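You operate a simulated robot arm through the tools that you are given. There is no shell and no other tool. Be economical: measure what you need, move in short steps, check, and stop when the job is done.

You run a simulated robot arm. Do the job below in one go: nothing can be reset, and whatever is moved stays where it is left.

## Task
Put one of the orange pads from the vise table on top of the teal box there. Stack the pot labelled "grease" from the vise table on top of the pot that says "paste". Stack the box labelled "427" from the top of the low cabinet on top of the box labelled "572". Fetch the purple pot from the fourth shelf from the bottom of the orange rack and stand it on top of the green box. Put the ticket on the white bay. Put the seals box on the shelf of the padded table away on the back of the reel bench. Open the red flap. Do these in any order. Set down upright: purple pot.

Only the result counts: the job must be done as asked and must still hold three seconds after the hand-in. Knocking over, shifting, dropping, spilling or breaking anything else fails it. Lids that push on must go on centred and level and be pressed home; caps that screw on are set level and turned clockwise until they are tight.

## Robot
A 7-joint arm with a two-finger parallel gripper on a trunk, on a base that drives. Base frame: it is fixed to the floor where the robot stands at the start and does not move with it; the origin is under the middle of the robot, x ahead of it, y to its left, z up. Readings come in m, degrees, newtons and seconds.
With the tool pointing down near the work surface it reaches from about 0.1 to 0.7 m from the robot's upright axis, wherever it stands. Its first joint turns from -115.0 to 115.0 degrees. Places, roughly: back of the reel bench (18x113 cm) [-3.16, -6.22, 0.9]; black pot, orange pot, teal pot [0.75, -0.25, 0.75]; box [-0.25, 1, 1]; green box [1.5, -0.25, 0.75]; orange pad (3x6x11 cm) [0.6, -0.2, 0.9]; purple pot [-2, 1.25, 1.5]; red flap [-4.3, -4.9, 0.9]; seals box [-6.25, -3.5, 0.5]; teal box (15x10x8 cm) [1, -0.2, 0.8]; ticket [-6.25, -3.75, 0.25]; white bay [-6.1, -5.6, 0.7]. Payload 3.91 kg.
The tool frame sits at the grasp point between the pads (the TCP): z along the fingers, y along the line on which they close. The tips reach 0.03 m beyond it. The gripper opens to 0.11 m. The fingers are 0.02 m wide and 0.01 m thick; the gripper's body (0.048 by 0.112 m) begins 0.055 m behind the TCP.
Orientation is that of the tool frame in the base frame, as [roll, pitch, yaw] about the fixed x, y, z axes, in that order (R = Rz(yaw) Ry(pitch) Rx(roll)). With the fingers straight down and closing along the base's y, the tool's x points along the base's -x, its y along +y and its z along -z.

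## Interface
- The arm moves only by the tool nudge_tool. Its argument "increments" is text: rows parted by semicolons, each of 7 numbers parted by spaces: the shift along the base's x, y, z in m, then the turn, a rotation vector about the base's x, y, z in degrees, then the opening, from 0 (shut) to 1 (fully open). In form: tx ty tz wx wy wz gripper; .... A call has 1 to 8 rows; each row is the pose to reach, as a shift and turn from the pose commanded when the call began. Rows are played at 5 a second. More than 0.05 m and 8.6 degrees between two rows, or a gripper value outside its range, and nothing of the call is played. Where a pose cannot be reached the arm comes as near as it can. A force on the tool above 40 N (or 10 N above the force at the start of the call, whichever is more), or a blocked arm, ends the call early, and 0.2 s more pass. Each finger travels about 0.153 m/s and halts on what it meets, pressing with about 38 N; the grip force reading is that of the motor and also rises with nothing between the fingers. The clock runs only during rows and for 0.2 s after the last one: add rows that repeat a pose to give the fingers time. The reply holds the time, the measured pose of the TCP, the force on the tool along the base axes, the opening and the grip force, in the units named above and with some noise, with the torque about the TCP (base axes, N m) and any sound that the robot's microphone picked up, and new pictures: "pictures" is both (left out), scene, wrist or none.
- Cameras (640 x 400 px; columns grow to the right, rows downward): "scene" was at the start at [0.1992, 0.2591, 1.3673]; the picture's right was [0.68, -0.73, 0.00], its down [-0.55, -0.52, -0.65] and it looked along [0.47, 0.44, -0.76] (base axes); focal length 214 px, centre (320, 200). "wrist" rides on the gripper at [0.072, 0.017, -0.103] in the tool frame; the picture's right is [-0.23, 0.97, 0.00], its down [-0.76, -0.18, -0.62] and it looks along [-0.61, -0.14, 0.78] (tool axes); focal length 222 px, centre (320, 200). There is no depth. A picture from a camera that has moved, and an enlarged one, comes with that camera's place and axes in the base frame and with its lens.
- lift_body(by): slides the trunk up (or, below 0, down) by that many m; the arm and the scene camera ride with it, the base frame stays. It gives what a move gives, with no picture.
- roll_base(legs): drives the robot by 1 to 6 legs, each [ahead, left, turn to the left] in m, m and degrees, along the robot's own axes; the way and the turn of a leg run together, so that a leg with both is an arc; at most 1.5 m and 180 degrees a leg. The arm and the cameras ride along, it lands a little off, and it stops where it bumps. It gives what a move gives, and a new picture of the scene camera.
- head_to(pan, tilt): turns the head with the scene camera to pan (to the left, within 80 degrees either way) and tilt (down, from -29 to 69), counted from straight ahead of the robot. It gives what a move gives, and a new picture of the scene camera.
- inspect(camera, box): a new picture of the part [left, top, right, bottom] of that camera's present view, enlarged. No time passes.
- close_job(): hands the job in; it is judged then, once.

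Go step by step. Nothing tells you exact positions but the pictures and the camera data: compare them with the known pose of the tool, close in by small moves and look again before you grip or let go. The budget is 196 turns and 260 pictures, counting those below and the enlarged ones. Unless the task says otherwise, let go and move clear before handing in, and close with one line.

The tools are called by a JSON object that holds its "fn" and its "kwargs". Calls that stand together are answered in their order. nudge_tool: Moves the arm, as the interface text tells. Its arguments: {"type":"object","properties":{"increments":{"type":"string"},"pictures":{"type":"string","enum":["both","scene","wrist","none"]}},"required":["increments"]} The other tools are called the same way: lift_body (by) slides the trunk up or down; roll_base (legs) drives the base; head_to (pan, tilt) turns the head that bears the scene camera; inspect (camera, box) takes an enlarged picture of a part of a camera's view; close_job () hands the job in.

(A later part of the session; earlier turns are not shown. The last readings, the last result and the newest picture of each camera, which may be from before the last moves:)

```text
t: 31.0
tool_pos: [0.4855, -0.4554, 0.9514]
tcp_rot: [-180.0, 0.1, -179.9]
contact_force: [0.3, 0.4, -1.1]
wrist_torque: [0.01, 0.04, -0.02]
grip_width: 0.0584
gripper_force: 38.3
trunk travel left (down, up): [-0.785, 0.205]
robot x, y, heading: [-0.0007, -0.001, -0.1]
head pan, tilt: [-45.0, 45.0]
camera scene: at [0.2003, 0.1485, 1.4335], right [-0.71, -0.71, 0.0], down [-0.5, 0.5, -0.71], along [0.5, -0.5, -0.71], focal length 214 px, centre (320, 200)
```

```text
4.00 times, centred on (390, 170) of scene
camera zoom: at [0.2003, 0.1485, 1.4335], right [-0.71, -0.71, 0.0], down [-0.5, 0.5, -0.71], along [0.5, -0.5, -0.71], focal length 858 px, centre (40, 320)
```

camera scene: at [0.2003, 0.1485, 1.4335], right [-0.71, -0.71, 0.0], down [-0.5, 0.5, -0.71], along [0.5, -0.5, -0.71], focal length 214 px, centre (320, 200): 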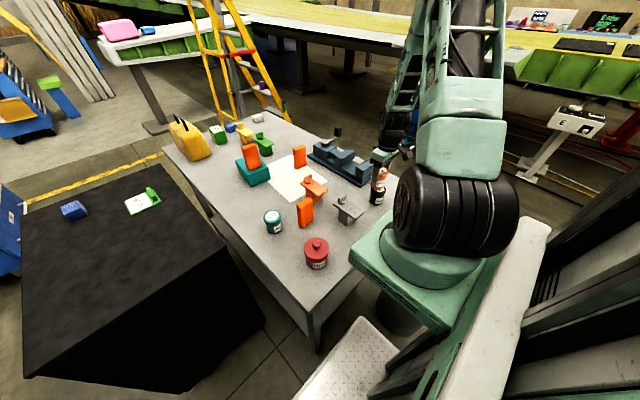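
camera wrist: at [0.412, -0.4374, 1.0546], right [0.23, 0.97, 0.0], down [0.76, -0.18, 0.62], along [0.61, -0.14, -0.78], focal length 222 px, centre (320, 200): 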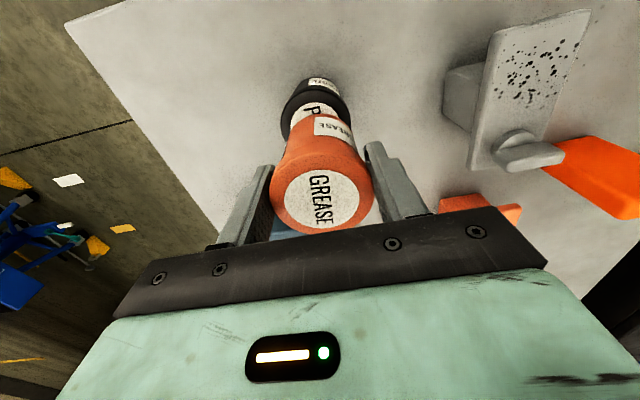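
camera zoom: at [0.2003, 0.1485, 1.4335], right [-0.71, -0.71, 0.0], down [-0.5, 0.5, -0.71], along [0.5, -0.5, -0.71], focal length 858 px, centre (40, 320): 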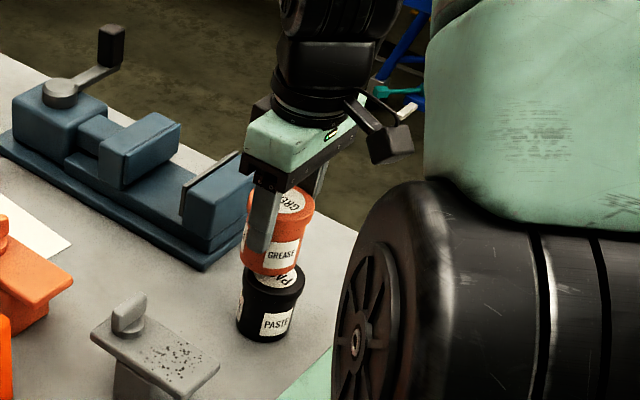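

The pot is nearly centred; I correct y by -4 mm and lower to contact in small steps.

{"fn": "nudge_tool", "kwargs": {"increments": "0 -0.004 0 0 0 0 0.3; 0 -0.004 -0.006 0 0 0 0.3; 0 -0.004 -0.010 0 0 0 0.3; 0 -0.004 -0.012 0 0 0 0.3", "pictures": "wrist"}}

{"fn": "inspect", "kwargs": {"camera": "scene", "box": [360, 160, 420, 210]}}

```text
t: 32.0
tool_pos: [0.4866, -0.4617, 0.9378]
tcp_rot: [-179.9, 0.0, -180.0]
contact_force: [-0.6, -0.3, -2.7]
wrist_torque: [0.0, 0.03, -0.02]
grip_width: 0.0589
gripper_force: 37.8
trunk travel left (down, up): [-0.785, 0.205]
robot x, y, heading: [0.0003, -0.0037, 0.0]
head pan, tilt: [-45.0, 45.0]
camera wrist: at [0.412, -0.443, 1.0416], right [0.23, 0.97, 0.0], down [0.76, -0.18, 0.62], along [0.61, -0.14, -0.78], focal length 222 px, centre (320, 200)
```

wrist: 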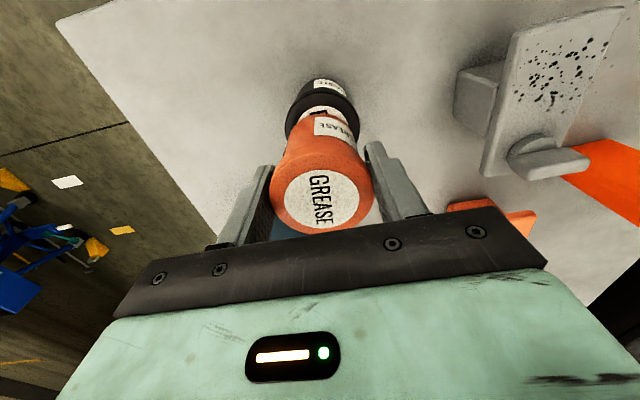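

```text
8.00 times, centred on (390, 185) of scene
camera zoom: at [0.2002, 0.1485, 1.4335], right [-0.71, -0.71, 0.0], down [-0.5, 0.5, -0.71], along [0.5, -0.5, -0.71], focal length 1716 px, centre (-240, 320)
```

zoom: 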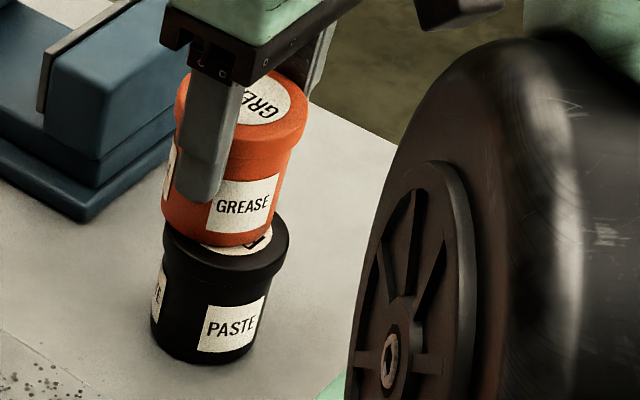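

{"fn": "nudge_tool", "kwargs": {"increments": "-0.003 0 -0.002 0 0 0 0.3; -0.003 0 -0.004 0 0 0 0.3; -0.003 0 -0.004 0 0 0 0.3", "pictures": "none"}}

{"fn": "nudge_tool", "kwargs": {"increments": "0 0 -0.002 0 0 0 0.3; 0 0 -0.002 0 0 0 0.3", "pictures": "none"}}

{"fn": "nudge_tool", "kwargs": {"increments": "0 0 -0.002 0 0 0 0.3; 0 0 -0.002 0 0 0 0.3", "pictures": "none"}}

{"fn": "inspect", "kwargs": {"camera": "scene", "box": [360, 160, 420, 210]}}

```text
t: 32.8
tool_pos: [0.482, -0.461, 0.9357]
tcp_rot: [-179.8, 0.2, -179.9]
contact_force: [5.0, -0.3, 28.7]
wrist_torque: [0.14, -0.26, 0.11]
grip_width: 0.059
gripper_force: 37.7
trunk travel left (down, up): [-0.785, 0.205]
robot x, y, heading: [-0.0002, 0.0003, -0.0]
head pan, tilt: [-45.0, 45.0]
```

```text
t: 33.4
tool_pos: [0.4831, -0.46, 0.9333]
tcp_rot: [-180.0, 0.0, 180.0]
contact_force: [3.5, -1.7, 28.1]
wrist_torque: [-0.04, -0.06, 0.05]
grip_width: 0.0585
gripper_force: 37.8
trunk travel left (down, up): [-0.785, 0.205]
robot x, y, heading: [-0.0, 0.0008, -0.1]
head pan, tilt: [-45.0, 45.0]
```

```text
t: 34.0
tool_pos: [0.4832, -0.4613, 0.9305]
tcp_rot: [180.0, 0.0, 180.0]
contact_force: [0.0, -3.2, 28.4]
wrist_torque: [-0.07, -0.01, -0.01]
grip_width: 0.0584
gripper_force: 37.9
trunk travel left (down, up): [-0.785, 0.205]
robot x, y, heading: [0.0033, 0.0051, -0.3]
head pan, tilt: [-45.0, 45.0]
```

```text
8.00 times, centred on (390, 185) of scene
camera zoom: at [0.1994, 0.1491, 1.4336], right [-0.71, -0.71, 0.0], down [-0.5, 0.5, -0.71], along [0.5, -0.5, -0.71], focal length 1716 px, centre (-240, 320)
```

zoom: 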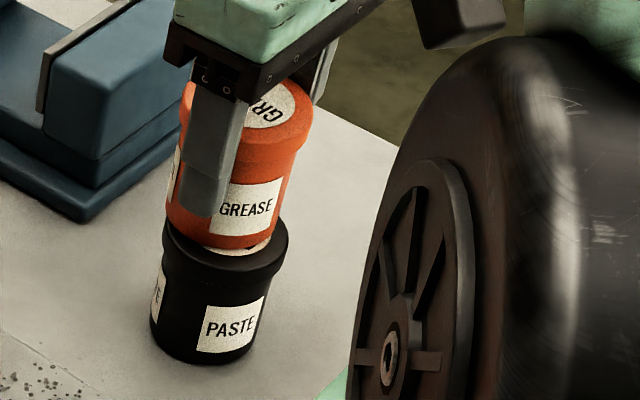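

Contact reached (grip slid slightly on the pot). I ease off, release, and rise.

{"fn": "nudge_tool", "kwargs": {"increments": "0 0 0.001 0 0 0 0.3; 0 0 0.001 0 0 0 0.6; 0 0 0.001 0 0 0 0.8; 0 0 0.001 0 0 0 0.8; 0 0 0.04 0 0 0 0.8; 0 0 0.08 0 0 0 0.8; 0 0 0.12 0 0 0 0.8; 0 0 0.15 0 0 0 0.8", "pictures": "wrist"}}

{"fn": "inspect", "kwargs": {"camera": "scene", "box": [360, 150, 420, 200]}}

```text
t: 35.8
tool_pos: [0.4804, -0.4623, 1.0798]
tcp_rot: [-180.0, 0.1, 179.9]
contact_force: [-0.7, 0.0, 0.1]
wrist_torque: [0.02, -0.01, -0.02]
grip_width: 0.088
gripper_force: 0.1
trunk travel left (down, up): [-0.785, 0.205]
robot x, y, heading: [-0.0006, 0.0029, 0.1]
head pan, tilt: [-45.0, 45.0]
camera wrist: at [0.4069, -0.4451, 1.1827], right [0.23, 0.97, 0.0], down [0.76, -0.18, 0.62], along [0.61, -0.14, -0.78], focal length 222 px, centre (320, 200)
```

wrist: 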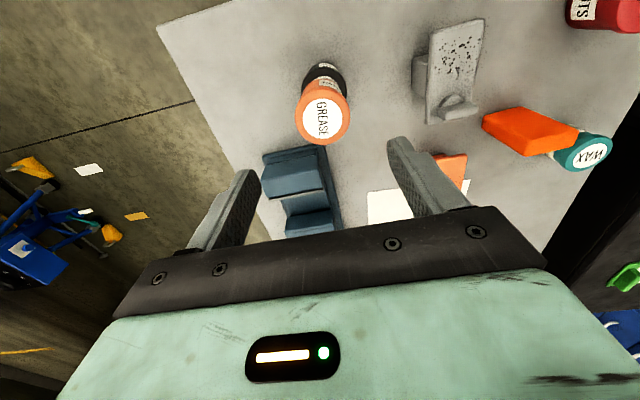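

```text
8.00 times, centred on (390, 175) of scene
camera zoom: at [0.2004, 0.1483, 1.4334], right [-0.71, -0.71, 0.0], down [-0.5, 0.5, -0.71], along [0.5, -0.5, -0.71], focal length 1716 px, centre (-240, 400)
```

zoom: 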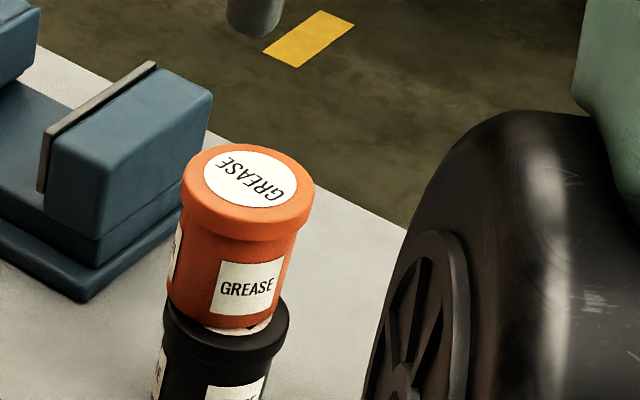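

The grease pot stands on the paste pot. I now raise and tuck the arm, then drive to the cabinet.

{"fn": "nudge_tool", "kwargs": {"increments": "0 0 0.045 0 0 0 1; 0 0.01 0.09 0 0 0 1; 0 0.05 0.11 0 0 0 1; -0.01 0.095 0.13 0 0 0 1; -0.015 0.14 0.14 0 0 0 1; -0.02 0.185 0.15 0 0 0 1; -0.03 0.23 0.16 0 0 0 1; -0.03 0.275 0.17 0 0 0 1", "pictures": "none"}}

{"fn": "head_to", "kwargs": {"pan": 80, "tilt": 20}}

```text
refused: row 4 steps farther than a row can; nothing moved
```

```text
t: 37.8
tool_pos: [0.4814, -0.4622, 1.0795]
tcp_rot: [179.9, 0.0, -179.9]
contact_force: [-0.1, -0.3, -0.5]
wrist_torque: [-0.02, -0.01, 0.0]
grip_width: 0.0878
gripper_force: 0.0
trunk travel left (down, up): [-0.785, 0.205]
robot x, y, heading: [-0.002, 0.0009, 0.0]
head pan, tilt: [80.0, 20.0]
camera scene: at [0.1589, 0.2977, 1.4722], right [0.98, -0.17, 0.0], down [-0.06, -0.34, -0.94], along [0.16, 0.93, -0.34], focal length 214 px, centre (320, 200)
```

scene: 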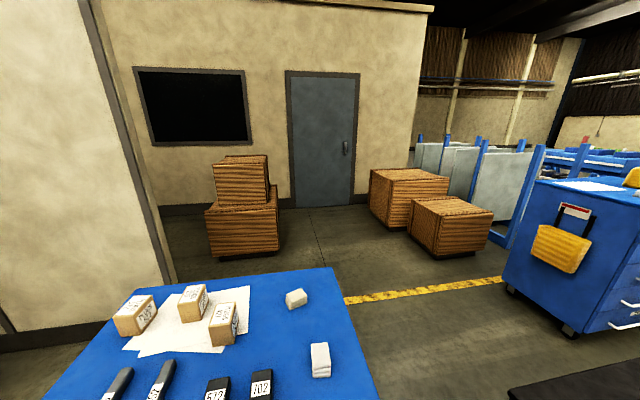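

{"fn": "nudge_tool", "kwargs": {"increments": "0 0 0.045 0 0 0 1; 0 0.01 0.09 0 0 0 1; 0 0.05 0.11 0 0 0 1; -0.01 0.085 0.13 0 0 0 1; -0.015 0.13 0.14 0 0 0 1; -0.02 0.175 0.15 0 0 0 1; -0.03 0.215 0.16 0 0 0 1; -0.03 0.26 0.17 0 0 0 1", "pictures": "none"}}

{"fn": "roll_base", "kwargs": {"legs": [[-0.3, 0, 0], [0, 0, 90]]}}

```text
t: 39.6
tool_pos: [0.4515, -0.2016, 1.252]
tcp_rot: [180.0, 0.1, 179.9]
contact_force: [-0.2, -0.6, -0.6]
wrist_torque: [0.04, -0.02, 0.0]
grip_width: 0.11
gripper_force: 0.1
trunk travel left (down, up): [-0.785, 0.205]
robot x, y, heading: [-0.0003, 0.0021, 0.2]
head pan, tilt: [80.0, 20.0]
```

```text
t: 45.5
tool_pos: [-0.1073, 0.4524, 1.2521]
tcp_rot: [-179.9, 0.0, -89.6]
contact_force: [0.4, 0.3, -0.5]
wrist_torque: [0.0, 0.02, 0.02]
grip_width: 0.1103
gripper_force: 0.1
trunk travel left (down, up): [-0.785, 0.205]
robot x, y, heading: [-0.3072, 0.0008, 90.2]
head pan, tilt: [80.0, 20.0]
camera scene: at [-0.6031, 0.1557, 1.4722], right [0.17, 0.99, 0.0], down [0.34, -0.06, -0.94], along [-0.93, 0.16, -0.34], focal length 214 px, centre (320, 200)
```

scene: 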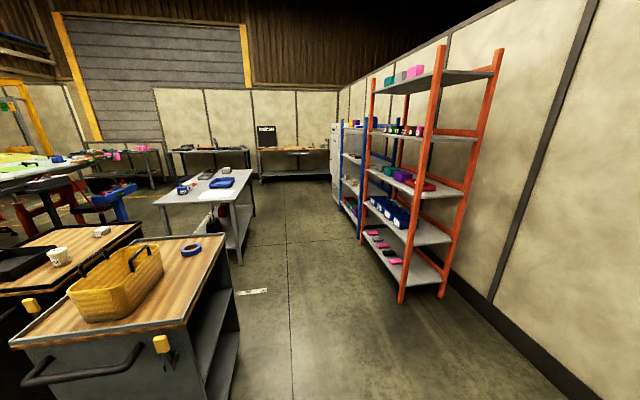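

I see the orange rack along the wall and a cart to its left. Now I look at the cabinet ahead.

{"fn": "roll_base", "kwargs": {"legs": [[0.09, 0.08, 0]]}}

{"fn": "head_to", "kwargs": {"pan": -10, "tilt": 45}}

{"fn": "inspect", "kwargs": {"camera": "wrist", "box": [0, 0, 640, 400]}}

```text
t: 46.8
tool_pos: [-0.1896, 0.5423, 1.2514]
tcp_rot: [180.0, -0.1, -89.8]
contact_force: [-0.2, 0.0, 0.6]
wrist_torque: [0.02, 0.0, 0.01]
grip_width: 0.1101
gripper_force: 0.0
trunk travel left (down, up): [-0.785, 0.205]
robot x, y, heading: [-0.3858, 0.0918, 90.2]
head pan, tilt: [80.0, 20.0]
camera scene: at [-0.6864, 0.2475, 1.4722], right [0.17, 0.99, 0.0], down [0.34, -0.06, -0.94], along [-0.93, 0.16, -0.34], focal length 214 px, centre (320, 200)
```

scene: 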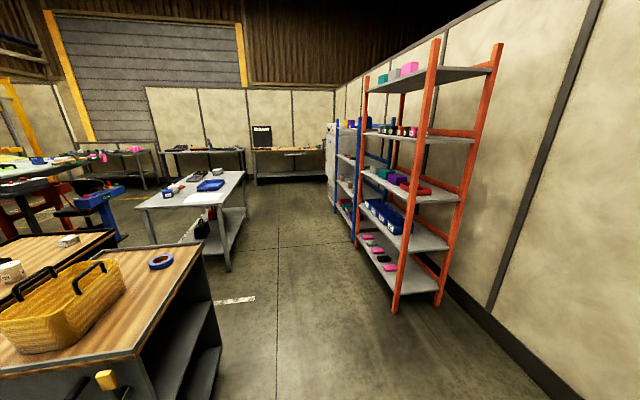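

```text
t: 48.4
tool_pos: [-0.1898, 0.5422, 1.2504]
tcp_rot: [180.0, 0.0, -89.8]
contact_force: [-0.1, 0.7, -0.5]
wrist_torque: [-0.03, 0.0, 0.01]
grip_width: 0.1098
gripper_force: 0.0
trunk travel left (down, up): [-0.785, 0.205]
robot x, y, heading: [-0.3859, 0.0898, 90.2]
head pan, tilt: [-10.0, 45.0]
camera scene: at [-0.581, 0.3119, 1.4335], right [0.99, -0.17, 0.0], down [-0.12, -0.7, -0.71], along [0.12, 0.7, -0.71], focal length 214 px, centre (320, 200)
```

scene: 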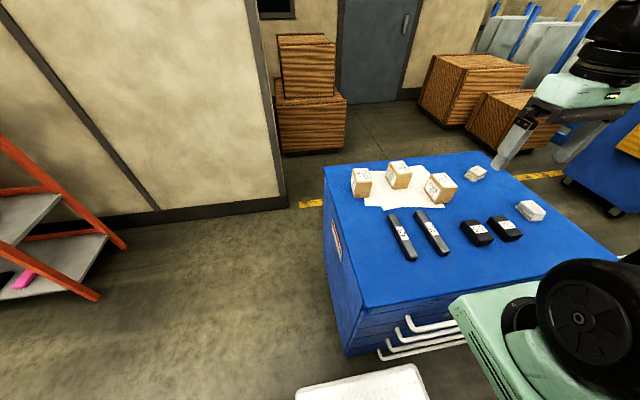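

```text
1.00 times, centred on (320, 200) of wrist (not enlarged: the box is as wide or as high as the picture)
camera zoom: at [-0.2082, 0.4709, 1.3552], right [-0.97, 0.22, 0.0], down [0.17, 0.76, 0.62], along [0.14, 0.61, -0.78], focal length 222 px, centre (320, 200)
```

zoom: 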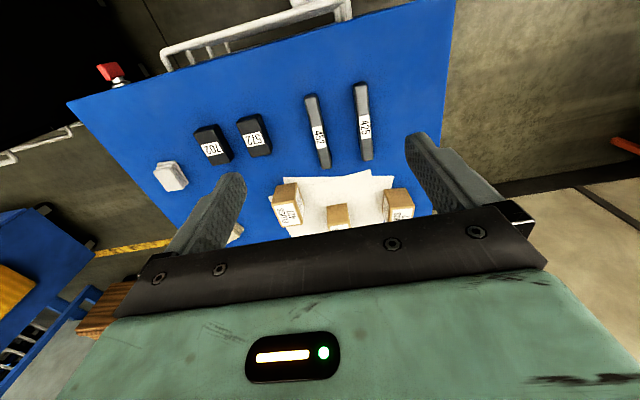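

{"fn": "inspect", "kwargs": {"camera": "scene", "box": [330, 140, 490, 240]}}

{"fn": "inspect", "kwargs": {"camera": "wrist", "box": [250, 150, 430, 240]}}

```text
4.00 times, centred on (410, 190) of scene
camera zoom: at [-0.581, 0.3119, 1.4335], right [0.99, -0.17, 0.0], down [-0.12, -0.7, -0.71], along [0.12, 0.7, -0.71], focal length 858 px, centre (-40, 240)
```

zoom: 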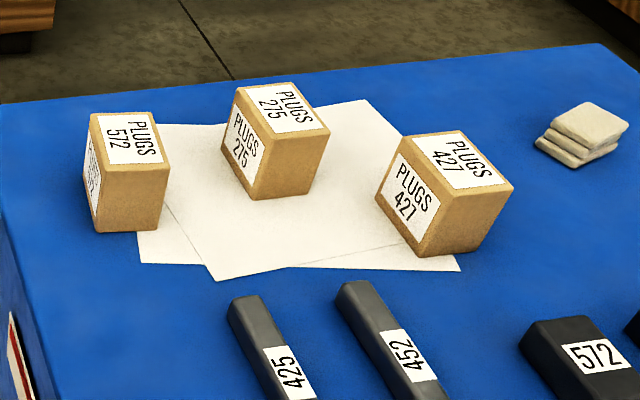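

```text
3.56 times, centred on (340, 195) of wrist
camera zoom: at [-0.2082, 0.4709, 1.3552], right [-0.97, 0.22, 0.0], down [0.17, 0.76, 0.62], along [0.14, 0.61, -0.78], focal length 790 px, centre (249, 218)
```

zoom: 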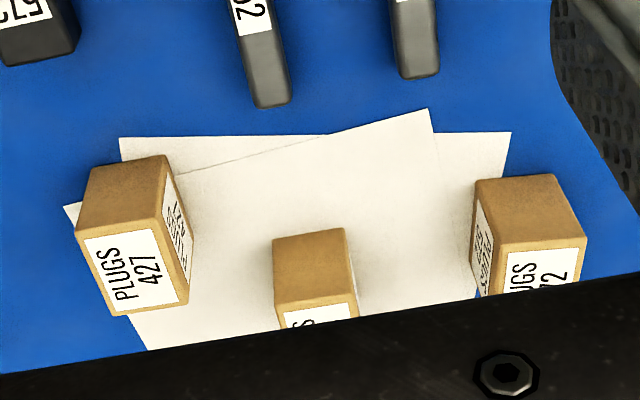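

Both cardboard boxes located: 427 top centre (-0.048,0.817,0.946), 572 top centre ≈ (-0.326,0.895). I move above 427.

{"fn": "nudge_tool", "kwargs": {"increments": "0.018 0.034 -0.025 0 0 0 1; 0.036 0.069 -0.05 0 0 0 1; 0.054 0.103 -0.075 0 0 0 1; 0.072 0.138 -0.1 0 0 0 1; 0.09 0.172 -0.125 0 0 0 1; 0.108 0.206 -0.15 0 0 0 1; 0.126 0.241 -0.175 0 0 0 1; 0.1413 0.2753 -0.195 0 0 0 0.85", "pictures": "wrist"}}

{"fn": "inspect", "kwargs": {"camera": "wrist", "box": [220, 60, 440, 200]}}

```text
t: 50.2
tool_pos: [-0.0477, 0.8218, 1.0581]
tcp_rot: [180.0, 0.1, -89.8]
contact_force: [0.2, 0.2, -0.1]
wrist_torque: [0.07, 0.01, 0.0]
grip_width: 0.0935
gripper_force: 0.0
trunk travel left (down, up): [-0.785, 0.205]
robot x, y, heading: [-0.3904, 0.0874, 90.2]
head pan, tilt: [-10.0, 45.0]
camera wrist: at [-0.0658, 0.7496, 1.1625], right [-0.97, 0.22, 0.0], down [0.17, 0.76, 0.62], along [0.14, 0.61, -0.78], focal length 222 px, centre (320, 200)
```

wrist: 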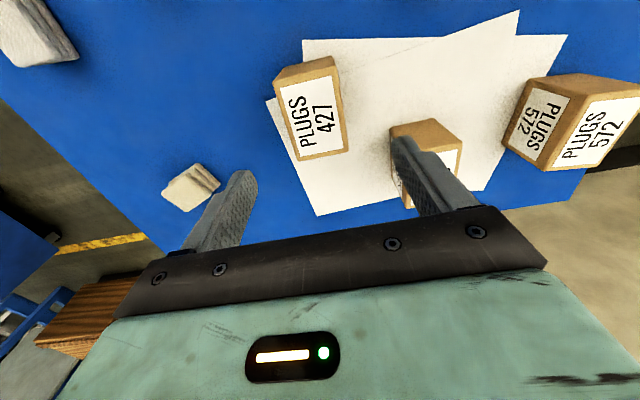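

```text
2.86 times, centred on (330, 130) of wrist
camera zoom: at [-0.0658, 0.7496, 1.1625], right [-0.97, 0.22, 0.0], down [0.17, 0.76, 0.62], along [0.14, 0.61, -0.78], focal length 635 px, centre (291, 400)
```

zoom: 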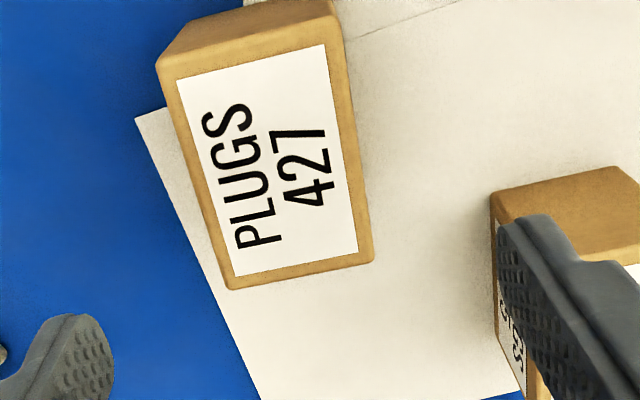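

The box is axis-aligned, centre (-0.0435,0.822). I adjust, narrow the opening to clear box 275, and descend.

{"fn": "nudge_tool", "kwargs": {"increments": "0.004 0 0 0 0 0 0.75; 0.004 0 -0.045 0 0 0 0.75; 0.004 0 -0.09 0 0 0 0.75; 0.004 0 -0.12 0 0 0 0.75; 0.004 0 -0.133 0 0 0 0.75; 0.004 0 -0.133 0 0 0 0.75", "pictures": "wrist"}}

```text
t: 51.6
tool_pos: [-0.0454, 0.8185, 0.9245]
tcp_rot: [180.0, 0.0, -89.8]
contact_force: [-0.1, -0.7, 0.5]
wrist_torque: [0.0, -0.01, 0.01]
grip_width: 0.0825
gripper_force: 0.1
trunk travel left (down, up): [-0.785, 0.205]
robot x, y, heading: [-0.3887, 0.0907, 90.4]
head pan, tilt: [-10.0, 45.0]
camera wrist: at [-0.0633, 0.7456, 1.0277], right [-0.97, 0.22, 0.0], down [0.17, 0.76, 0.62], along [0.14, 0.61, -0.78], focal length 222 px, centre (320, 200)
```

wrist: 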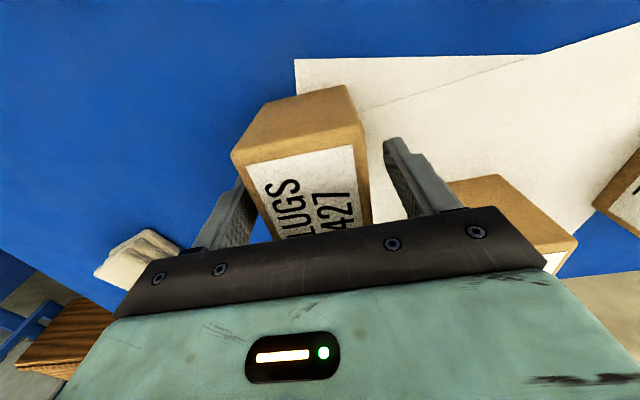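

{"fn": "nudge_tool", "kwargs": {"increments": "0.003 0 0 0 0 0 0.75; 0.003 0 0 0 0 0 0.3; 0.003 0 0 0 0 0 0.3; 0.003 0 0 0 0 0 0.3; 0.003 0 0.04 0 0 0 0.3; 0.003 0 0.08 0 0 0 0.3; 0.003 0 0.12 0 0 0 0.3; 0.003 0 0.15 0 0 0 0.3", "pictures": "wrist"}}

{"fn": "inspect", "kwargs": {"camera": "scene", "box": [330, 120, 490, 240]}}

```text
t: 53.4
tool_pos: [-0.0411, 0.8162, 1.0738]
tcp_rot: [-180.0, 0.0, -89.7]
contact_force: [1.0, 0.9, -3.4]
wrist_torque: [-0.01, -0.03, 0.02]
grip_width: 0.0596
gripper_force: 38.2
trunk travel left (down, up): [-0.785, 0.205]
robot x, y, heading: [-0.3885, 0.0905, 90.5]
head pan, tilt: [-10.0, 45.0]
camera wrist: at [-0.0595, 0.7438, 1.1774], right [-0.97, 0.22, 0.0], down [0.17, 0.76, 0.62], along [0.14, 0.61, -0.78], focal length 222 px, centre (320, 200)
```

wrist: 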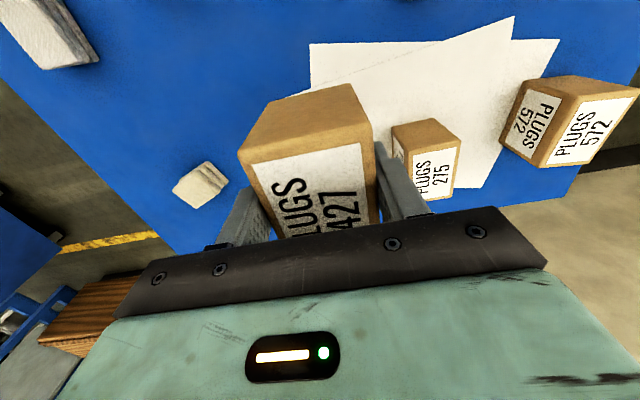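

```text
3.33 times, centred on (410, 180) of scene
camera zoom: at [-0.5807, 0.3123, 1.4334], right [0.99, -0.17, 0.0], down [-0.12, -0.7, -0.71], along [0.12, 0.7, -0.71], focal length 715 px, centre (20, 267)
```

zoom: 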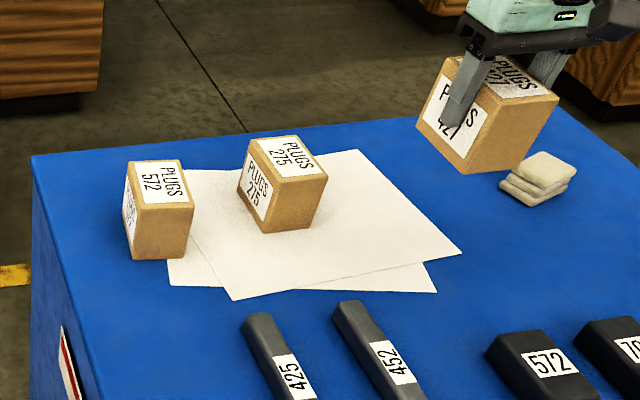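

{"fn": "nudge_tool", "kwargs": {"increments": "-0.03 0.012 0.03 0 0 0 0.3; -0.07 0.03 0.04 0 0 0 0.3; -0.11 0.045 0.04 0 0 0 0.3; -0.15 0.06 0.04 0 0 0 0.3; -0.18 0.07 0.04 0 0 0 0.3; -0.18 0.07 0.04 0 0 0 0.3", "pictures": "wrist"}}

{"fn": "inspect", "kwargs": {"camera": "wrist", "box": [360, 50, 520, 150]}}

```text
t: 54.8
tool_pos: [-0.2226, 0.8887, 1.1118]
tcp_rot: [-180.0, -0.1, -89.8]
contact_force: [-0.3, -0.4, -1.3]
wrist_torque: [-0.02, 0.02, -0.01]
grip_width: 0.0597
gripper_force: 37.8
trunk travel left (down, up): [-0.785, 0.205]
robot x, y, heading: [-0.3927, 0.0886, 90.4]
head pan, tilt: [-10.0, 45.0]
camera wrist: at [-0.2403, 0.8173, 1.2158], right [-0.97, 0.22, 0.0], down [0.17, 0.76, 0.62], along [0.14, 0.61, -0.78], focal length 222 px, centre (320, 200)
```

wrist: 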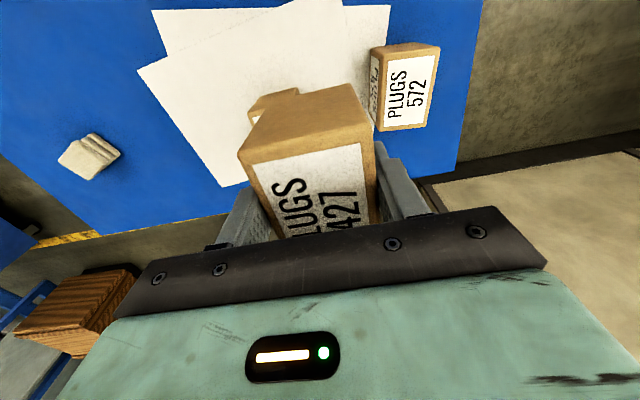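

```text
4.00 times, centred on (440, 100) of wrist
camera zoom: at [-0.2403, 0.8173, 1.2158], right [-0.97, 0.22, 0.0], down [0.17, 0.76, 0.62], along [0.14, 0.61, -0.78], focal length 888 px, centre (-160, 600)
```

zoom: 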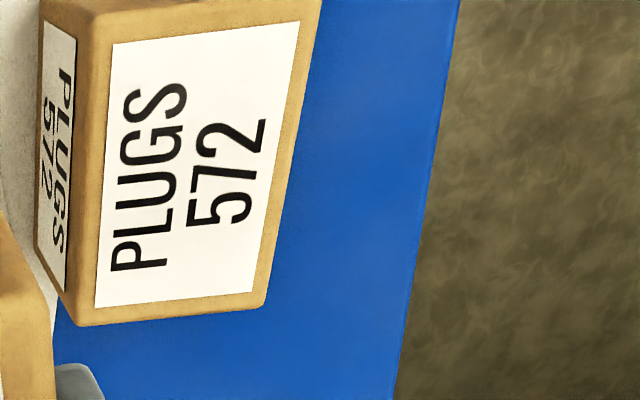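

572's top centre is (-0.321,0.901), yaw about -6°. I align above it and lower to just above.

{"fn": "nudge_tool", "kwargs": {"increments": "-0.03 0.003 0 0 0 -2 0.3; -0.065 0.006 0 0 0 -4 0.3; -0.098 0.009 0 0 0 -6 0.3; -0.098 0.009 -0.04 0 0 -6 0.3; -0.098 0.009 -0.08 0 0 -6 0.3; -0.098 0.009 -0.103 0 0 -6 0.3; -0.098 0.009 -0.103 0 0 -6 0.3", "pictures": "wrist"}}

{"fn": "inspect", "kwargs": {"camera": "scene", "box": [320, 120, 420, 220]}}

```text
t: 56.4
tool_pos: [-0.3195, 0.8964, 1.0085]
tcp_rot: [-180.0, 0.1, -95.9]
contact_force: [-0.3, 1.3, -2.4]
wrist_torque: [-0.03, 0.02, 0.01]
grip_width: 0.0595
gripper_force: 37.9
trunk travel left (down, up): [-0.785, 0.205]
robot x, y, heading: [-0.3924, 0.0906, 90.5]
head pan, tilt: [-10.0, 45.0]
camera wrist: at [-0.3451, 0.8266, 1.1113], right [-0.95, 0.32, 0.0], down [0.25, 0.74, 0.62], along [0.2, 0.59, -0.78], focal length 222 px, centre (320, 200)
```

wrist: 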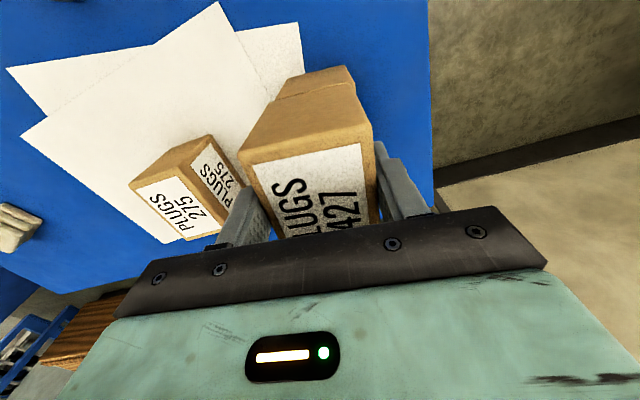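

```text
4.00 times, centred on (370, 170) of scene
camera zoom: at [-0.5809, 0.3121, 1.4334], right [0.99, -0.17, 0.0], down [-0.12, -0.7, -0.71], along [0.12, 0.7, -0.71], focal length 858 px, centre (120, 320)
```

zoom: 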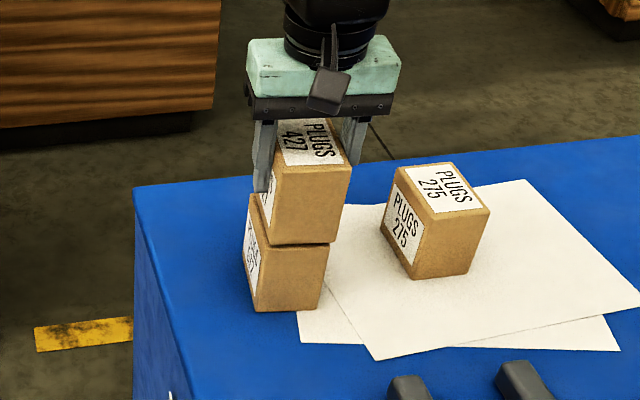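

Well aligned. I lower in small steps until contact.

{"fn": "nudge_tool", "kwargs": {"increments": "0 0 -0.003 0 0 0 0.3; 0 0 -0.006 0 0 0 0.3; 0 0 -0.006 0 0 0 0.3", "pictures": "none"}}

{"fn": "nudge_tool", "kwargs": {"increments": "0 0 -0.002 0 0 0 0.3; 0 0 -0.003 0 0 0 0.3; 0 0 -0.003 0 0 0 0.3", "pictures": "none"}}

```text
t: 57.2
tool_pos: [-0.3196, 0.8961, 1.0037]
tcp_rot: [-180.0, 0.1, -95.9]
contact_force: [-1.2, -2.4, 12.7]
wrist_torque: [-0.57, 0.05, -0.01]
grip_width: 0.0595
gripper_force: 38.3
trunk travel left (down, up): [-0.785, 0.205]
robot x, y, heading: [-0.391, 0.0914, 90.3]
head pan, tilt: [-10.0, 45.0]
```

```text
t: 58.0
tool_pos: [-0.3183, 0.8958, 1.0013]
tcp_rot: [179.9, 0.2, -95.9]
contact_force: [-1.3, -4.6, 29.8]
wrist_torque: [0.04, -0.02, -0.13]
grip_width: 0.0601
gripper_force: 37.5
trunk travel left (down, up): [-0.785, 0.205]
robot x, y, heading: [-0.3906, 0.0885, 90.3]
head pan, tilt: [-10.0, 45.0]
```

{"fn": "nudge_tool", "kwargs": {"increments": "0 0 0.002 0 0 0 0.3; 0 0 0.002 0 0 0 0.6; 0 0 0.002 0 0 0 0.75; 0 0 0.002 0 0 0 0.75; 0 0 0.04 0 0 0 0.75; 0 0 0.085 0 0 0 0.75; 0 0 0.13 0 0 0 0.75; 0 0 0.17 0 0 0 0.75", "pictures": "none"}}

{"fn": "inspect", "kwargs": {"camera": "scene", "box": [320, 120, 420, 220]}}

```text
t: 59.8
tool_pos: [-0.3226, 0.8962, 1.1739]
tcp_rot: [180.0, -0.1, -95.7]
contact_force: [-0.3, 1.1, 0.0]
wrist_torque: [-0.01, 0.02, -0.02]
grip_width: 0.0824
gripper_force: 0.0
trunk travel left (down, up): [-0.785, 0.205]
robot x, y, heading: [-0.387, 0.0877, 90.3]
head pan, tilt: [-10.0, 45.0]
```

```text
4.00 times, centred on (370, 170) of scene
camera zoom: at [-0.5809, 0.3123, 1.4334], right [0.99, -0.17, 0.0], down [-0.12, -0.7, -0.71], along [0.12, 0.7, -0.71], focal length 858 px, centre (120, 320)
```

zoom: 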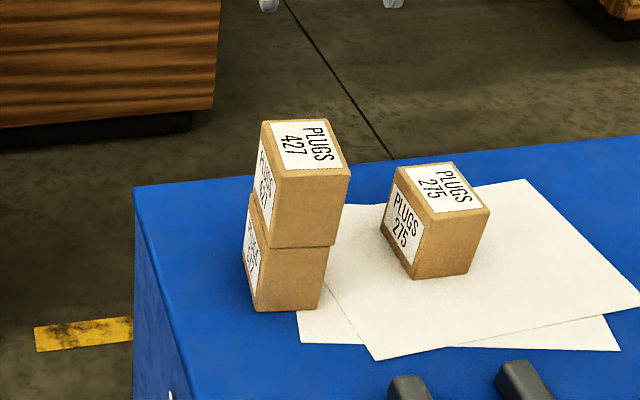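

427 sits squarely on 572. I tuck the arm and drive to the orange rack, keeping clear of the cart.

{"fn": "nudge_tool", "kwargs": {"increments": "0.01 -0.02 0.04 0 0 1 0.75; 0.02 -0.065 0.05 0 0 2 0.75; 0.035 -0.11 0.055 0 0 3 0.75; 0.05 -0.155 0.06 0 0 4 0.75; 0.07 -0.2 0.065 0 0 5 0.75; 0.09 -0.245 0.07 0 0 6 0.75; 0.11 -0.29 0.075 0 0 6 0.75; 0.13 -0.335 0.08 0 0 6 0.75", "pictures": "none"}}

{"fn": "roll_base", "kwargs": {"legs": [[0, 0.43, 0], [0.35, 0, 0], [0, 0.9, 0]]}}

{"fn": "head_to", "kwargs": {"pan": 20, "tilt": 5}}

```text
t: 61.6
tool_pos: [-0.1884, 0.5601, 1.2542]
tcp_rot: [-180.0, 0.0, -89.7]
contact_force: [0.4, 0.3, 0.6]
wrist_torque: [-0.02, -0.02, 0.0]
grip_width: 0.0828
gripper_force: 0.1
trunk travel left (down, up): [-0.785, 0.205]
robot x, y, heading: [-0.3918, 0.0902, 89.9]
head pan, tilt: [-10.0, 45.0]
```

```text
t: 70.3
tool_pos: [-1.5117, 0.8958, 1.2544]
tcp_rot: [-180.0, 0.0, -88.7]
contact_force: [0.2, 0.7, 0.0]
wrist_torque: [0.0, -0.03, -0.04]
grip_width: 0.0825
gripper_force: 0.1
trunk travel left (down, up): [-0.785, 0.205]
robot x, y, heading: [-1.7068, 0.4259, 91.5]
head pan, tilt: [-10.0, 45.0]
camera scene: at [-1.8987, 0.641, 1.4335], right [0.99, -0.15, 0.0], down [-0.11, -0.7, -0.71], along [0.11, 0.7, -0.71], focal length 214 px, centre (320, 200)
```

scene: 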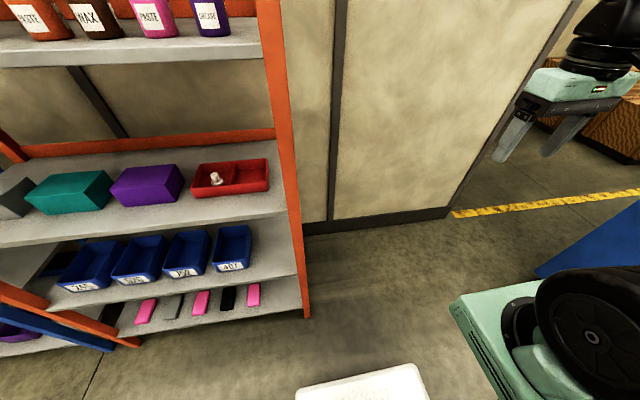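

```text
t: 71.4
tool_pos: [-1.5115, 0.8955, 1.2545]
tcp_rot: [180.0, 0.0, -88.8]
contact_force: [0.4, 0.5, 0.3]
wrist_torque: [0.02, -0.01, 0.0]
grip_width: 0.0825
gripper_force: 0.0
trunk travel left (down, up): [-0.785, 0.205]
robot x, y, heading: [-1.7025, 0.4243, 91.0]
head pan, tilt: [20.0, 5.0]
camera scene: at [-1.9443, 0.6463, 1.4964], right [0.93, 0.36, 0.0], down [0.03, -0.08, -1.0], along [-0.36, 0.93, -0.09], focal length 214 px, centre (320, 200)
```

scene: 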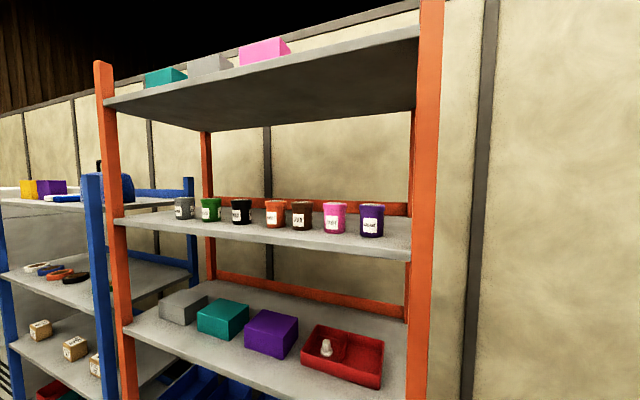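

The purple pot is the rightmost on the 4th shelf, about (-2.02,1.25,1.39). I drive left in front of it and raise the trunk.

{"fn": "roll_base", "kwargs": {"legs": [[0.02, 0.48, -1]]}}

{"fn": "lift_body", "kwargs": {"by": 0.15}}

{"fn": "head_to", "kwargs": {"pan": -20, "tilt": 15}}

{"fn": "inspect", "kwargs": {"camera": "scene", "box": [240, 120, 440, 245]}}

```text
t: 74.3
tool_pos: [-1.9962, 0.9046, 1.2531]
tcp_rot: [-180.0, 0.0, -88.6]
contact_force: [-0.2, -0.7, 0.6]
wrist_torque: [0.01, 0.01, 0.0]
grip_width: 0.0823
gripper_force: 0.1
trunk travel left (down, up): [-0.785, 0.205]
robot x, y, heading: [-2.1856, 0.4294, 91.4]
head pan, tilt: [20.0, 5.0]
camera scene: at [-2.4283, 0.6548, 1.4965], right [0.93, 0.36, 0.0], down [0.03, -0.08, -1.0], along [-0.36, 0.93, -0.09], focal length 214 px, centre (320, 200)
```

scene: 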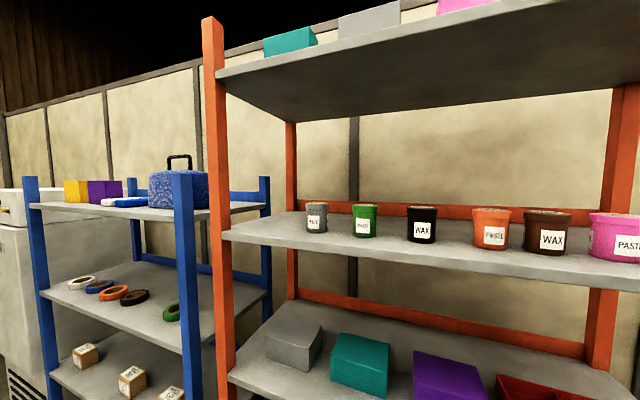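

```text
t: 76.0
tool_pos: [-1.9953, 0.9052, 1.4032]
tcp_rot: [180.0, 0.0, -88.6]
contact_force: [-0.4, 0.0, -0.6]
wrist_torque: [0.02, -0.03, 0.0]
grip_width: 0.0824
gripper_force: 0.1
trunk travel left (down, up): [-0.935, 0.055]
robot x, y, heading: [-2.185, 0.4305, 91.3]
head pan, tilt: [20.0, 5.0]
```

```text
t: 77.1
tool_pos: [-1.9966, 0.9045, 1.4042]
tcp_rot: [179.9, 0.0, -88.6]
contact_force: [-0.5, 0.5, 0.0]
wrist_torque: [0.01, -0.01, 0.0]
grip_width: 0.0825
gripper_force: 0.0
trunk travel left (down, up): [-0.935, 0.055]
robot x, y, heading: [-2.192, 0.4316, 91.3]
head pan, tilt: [-20.0, 15.0]
camera scene: at [-2.3651, 0.6578, 1.6303], right [0.95, -0.32, 0.0], down [-0.08, -0.25, -0.97], along [0.31, 0.92, -0.26], focal length 214 px, centre (320, 200)
```

scene: 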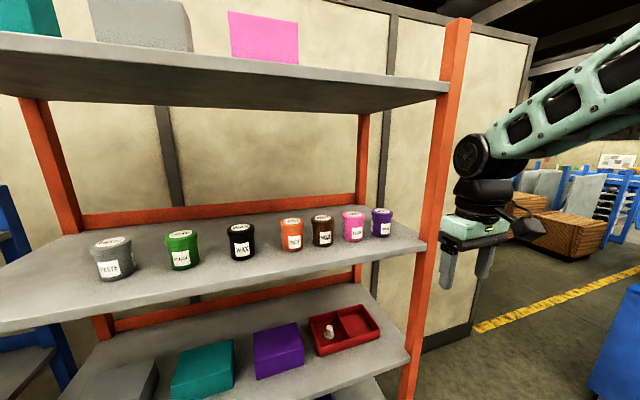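

```text
3.20 times, centred on (340, 182) of scene
camera zoom: at [-2.3651, 0.6578, 1.6303], right [0.95, -0.32, 0.0], down [-0.08, -0.25, -0.97], along [0.31, 0.92, -0.26], focal length 686 px, centre (256, 256)
```

zoom: 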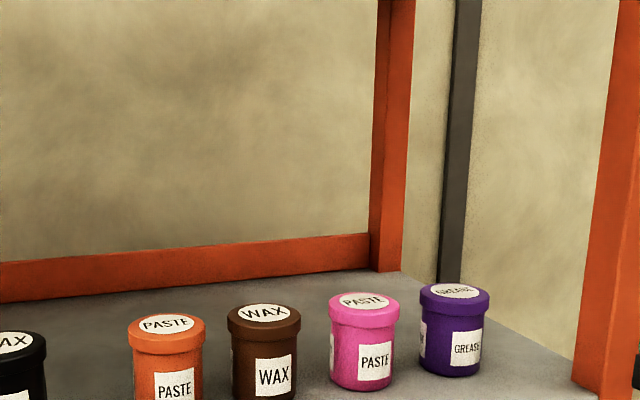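

Purple lid centre triangulates to (-2.011,1.152,1.441); the pink neighbour leaves a 2.5 cm gap. I tilt the tool 45° forward at a pre-grasp pose in front of the shelf.

{"fn": "nudge_tool", "kwargs": {"increments": "-0.003 0.0 0.03 7.5 0 0 0.65; -0.005 0.01 0.06 15 0 0 0.65; -0.008 0.03 0.09 22.5 0 0 0.65; -0.01 0.05 0.12 30 0 0 0.65; -0.013 0.075 0.14 37.5 0 0 0.65; -0.0145 0.095 0.146 45 0 0 0.65; -0.0145 0.095 0.146 45 0 0 0.65", "pictures": "both"}}

{"fn": "inspect", "kwargs": {"camera": "wrist", "box": [220, 60, 440, 200]}}

```text
t: 78.7
tool_pos: [-2.0051, 1.0415, 1.5156]
tcp_rot: [-178.6, 45.1, -88.0]
contact_force: [0.5, -1.0, -0.5]
wrist_torque: [0.0, 0.01, 0.03]
grip_width: 0.0713
gripper_force: 0.0
out of reach, approached as far as the arm can: row 1, 2, 3, 4, 5, 6, 7
trunk travel left (down, up): [-0.935, 0.055]
robot x, y, heading: [-2.1913, 0.4355, 91.2]
head pan, tilt: [-20.0, 15.0]
camera scene: at [-2.3649, 0.6569, 1.6304], right [0.95, -0.32, 0.0], down [-0.08, -0.24, -0.97], along [0.31, 0.92, -0.26], focal length 214 px, centre (320, 200)
camera wrist: at [-2.0221, 0.9175, 1.537], right [-0.98, 0.14, 0.14], down [0.16, 0.1, 0.98], along [0.13, 0.98, -0.12], focal length 222 px, centre (320, 200)
```

scene: 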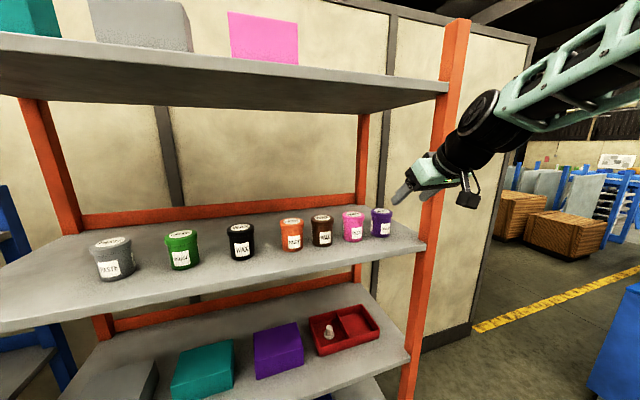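
wrist: 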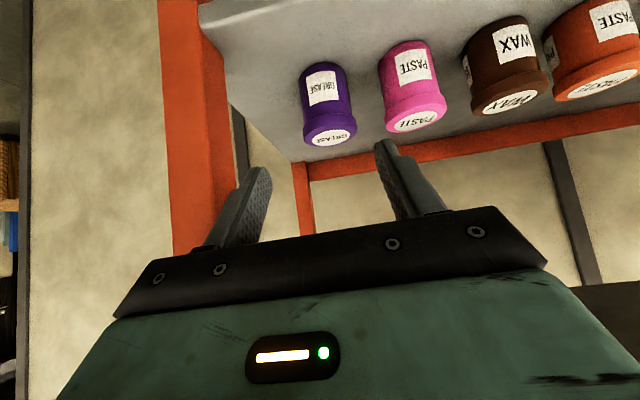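

```text
2.86 times, centred on (330, 130) of wrist
camera zoom: at [-2.0221, 0.9175, 1.537], right [-0.98, 0.14, 0.14], down [0.16, 0.1, 0.98], along [0.13, 0.98, -0.12], focal length 635 px, centre (291, 400)
```

zoom: 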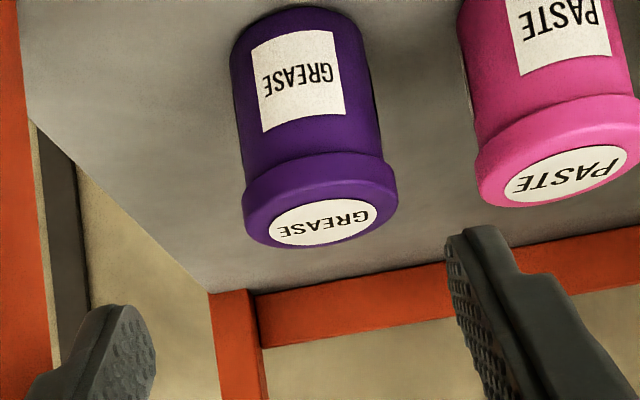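

Pose is tilted 45° and the pot is centred between the fingers in view. A small test move shows what reference the command uses.

{"fn": "nudge_tool", "kwargs": {"increments": "-0.004 0.01 -0.005 0 0 0 0.65; -0.008 0.02 -0.01 0 0 0 0.65", "pictures": "none"}}

```text
t: 79.3
tool_pos: [-2.012, 1.0602, 1.5051]
tcp_rot: [-178.7, 44.9, -88.0]
contact_force: [0.4, 0.0, -0.2]
wrist_torque: [0.02, 0.0, 0.02]
grip_width: 0.0715
gripper_force: 0.0
trunk travel left (down, up): [-0.935, 0.055]
robot x, y, heading: [-2.1841, 0.4347, 91.3]
head pan, tilt: [-20.0, 15.0]
```

{"fn": "nudge_tool", "kwargs": {"increments": "-0.001 0.03 -0.028 0 0 0 0.65; -0.0015 0.058 -0.055 0 0 0 0.65; -0.0015 0.058 -0.055 0 0 0 0.65", "pictures": "wrist"}}

```text
t: 80.1
tool_pos: [-2.0129, 1.1209, 1.4547]
tcp_rot: [-178.6, 45.0, -88.1]
contact_force: [0.9, 0.3, 0.6]
wrist_torque: [-0.03, -0.03, 0.03]
grip_width: 0.0716
gripper_force: 0.1
trunk travel left (down, up): [-0.935, 0.055]
robot x, y, heading: [-2.1843, 0.431, 91.1]
head pan, tilt: [-20.0, 15.0]
camera wrist: at [-2.0301, 0.9961, 1.4759], right [-0.98, 0.14, 0.14], down [0.16, 0.1, 0.98], along [0.13, 0.98, -0.12], focal length 222 px, centre (320, 200)
```

wrist: 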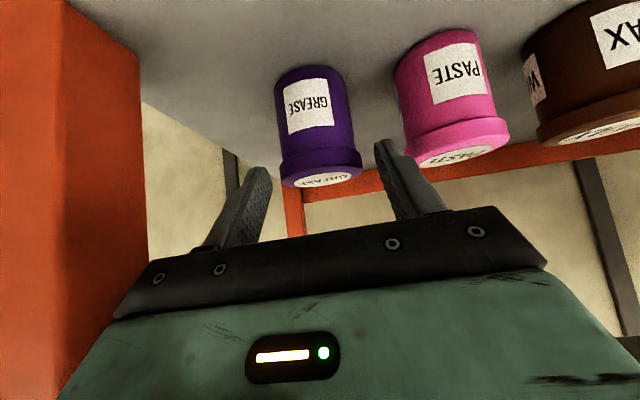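

Centred. I go on to the grasp pose.

{"fn": "nudge_tool", "kwargs": {"increments": "0 0.016 -0.018 0 0 0 0.65; 0 0.032 -0.036 0 0 0 0.65; 0 0.032 -0.036 0 0 0 0.65", "pictures": "wrist"}}

```text
t: 80.9
tool_pos: [-2.0137, 1.1509, 1.4185]
tcp_rot: [-178.6, 45.1, -88.1]
contact_force: [0.2, 0.5, -0.4]
wrist_torque: [-0.03, -0.02, 0.0]
grip_width: 0.0716
gripper_force: 0.1
trunk travel left (down, up): [-0.935, 0.055]
robot x, y, heading: [-2.1859, 0.4346, 91.3]
head pan, tilt: [-20.0, 15.0]
camera wrist: at [-2.031, 1.027, 1.4394], right [-0.98, 0.14, 0.14], down [0.16, 0.1, 0.98], along [0.13, 0.98, -0.12], focal length 222 px, centre (320, 200)
```

wrist: 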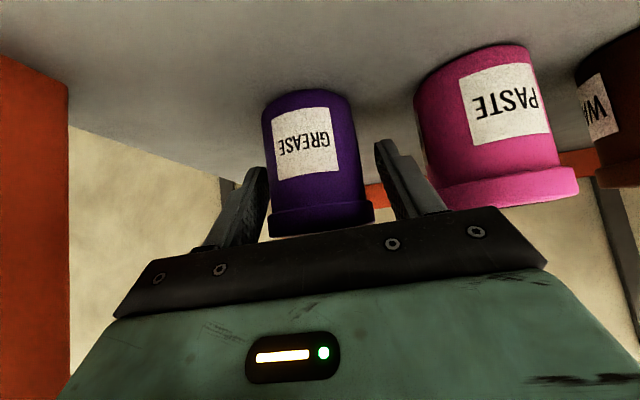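

Fingers straddle the pot. I close, lift gently, and check.

{"fn": "nudge_tool", "kwargs": {"increments": "0 0 0 0 0 0 0.3; 0 0 0 0 0 0 0.3; 0 0 0 0 0 0 0.3; 0 0 0.015 0 0 0 0.3; 0 0 0.03 0 0 0 0.3; 0 0 0.045 0 0 0 0.3", "pictures": "both"}}

```text
t: 82.3
tool_pos: [-2.0139, 1.1504, 1.4614]
tcp_rot: [-178.6, 45.0, -88.2]
contact_force: [0.2, 0.5, -2.0]
wrist_torque: [0.0, 0.02, -0.02]
grip_width: 0.0586
gripper_force: 38.1
trunk travel left (down, up): [-0.935, 0.055]
robot x, y, heading: [-2.1892, 0.4311, 91.3]
head pan, tilt: [-20.0, 15.0]
camera scene: at [-2.365, 0.658, 1.6302], right [0.95, -0.32, 0.0], down [-0.08, -0.25, -0.97], along [0.31, 0.92, -0.26], focal length 214 px, centre (320, 200)
camera wrist: at [-2.0307, 1.0259, 1.4837], right [-0.98, 0.14, 0.14], down [0.16, 0.1, 0.98], along [0.13, 0.98, -0.12], focal length 222 px, centre (320, 200)
```

scene: 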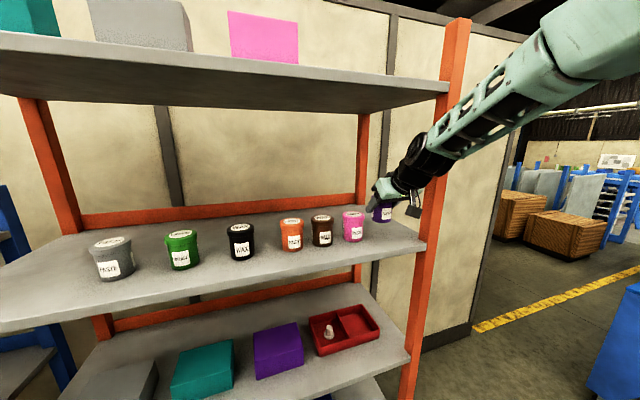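
wrist: 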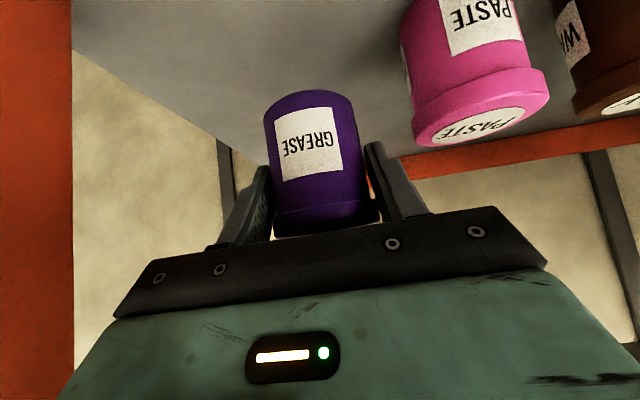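

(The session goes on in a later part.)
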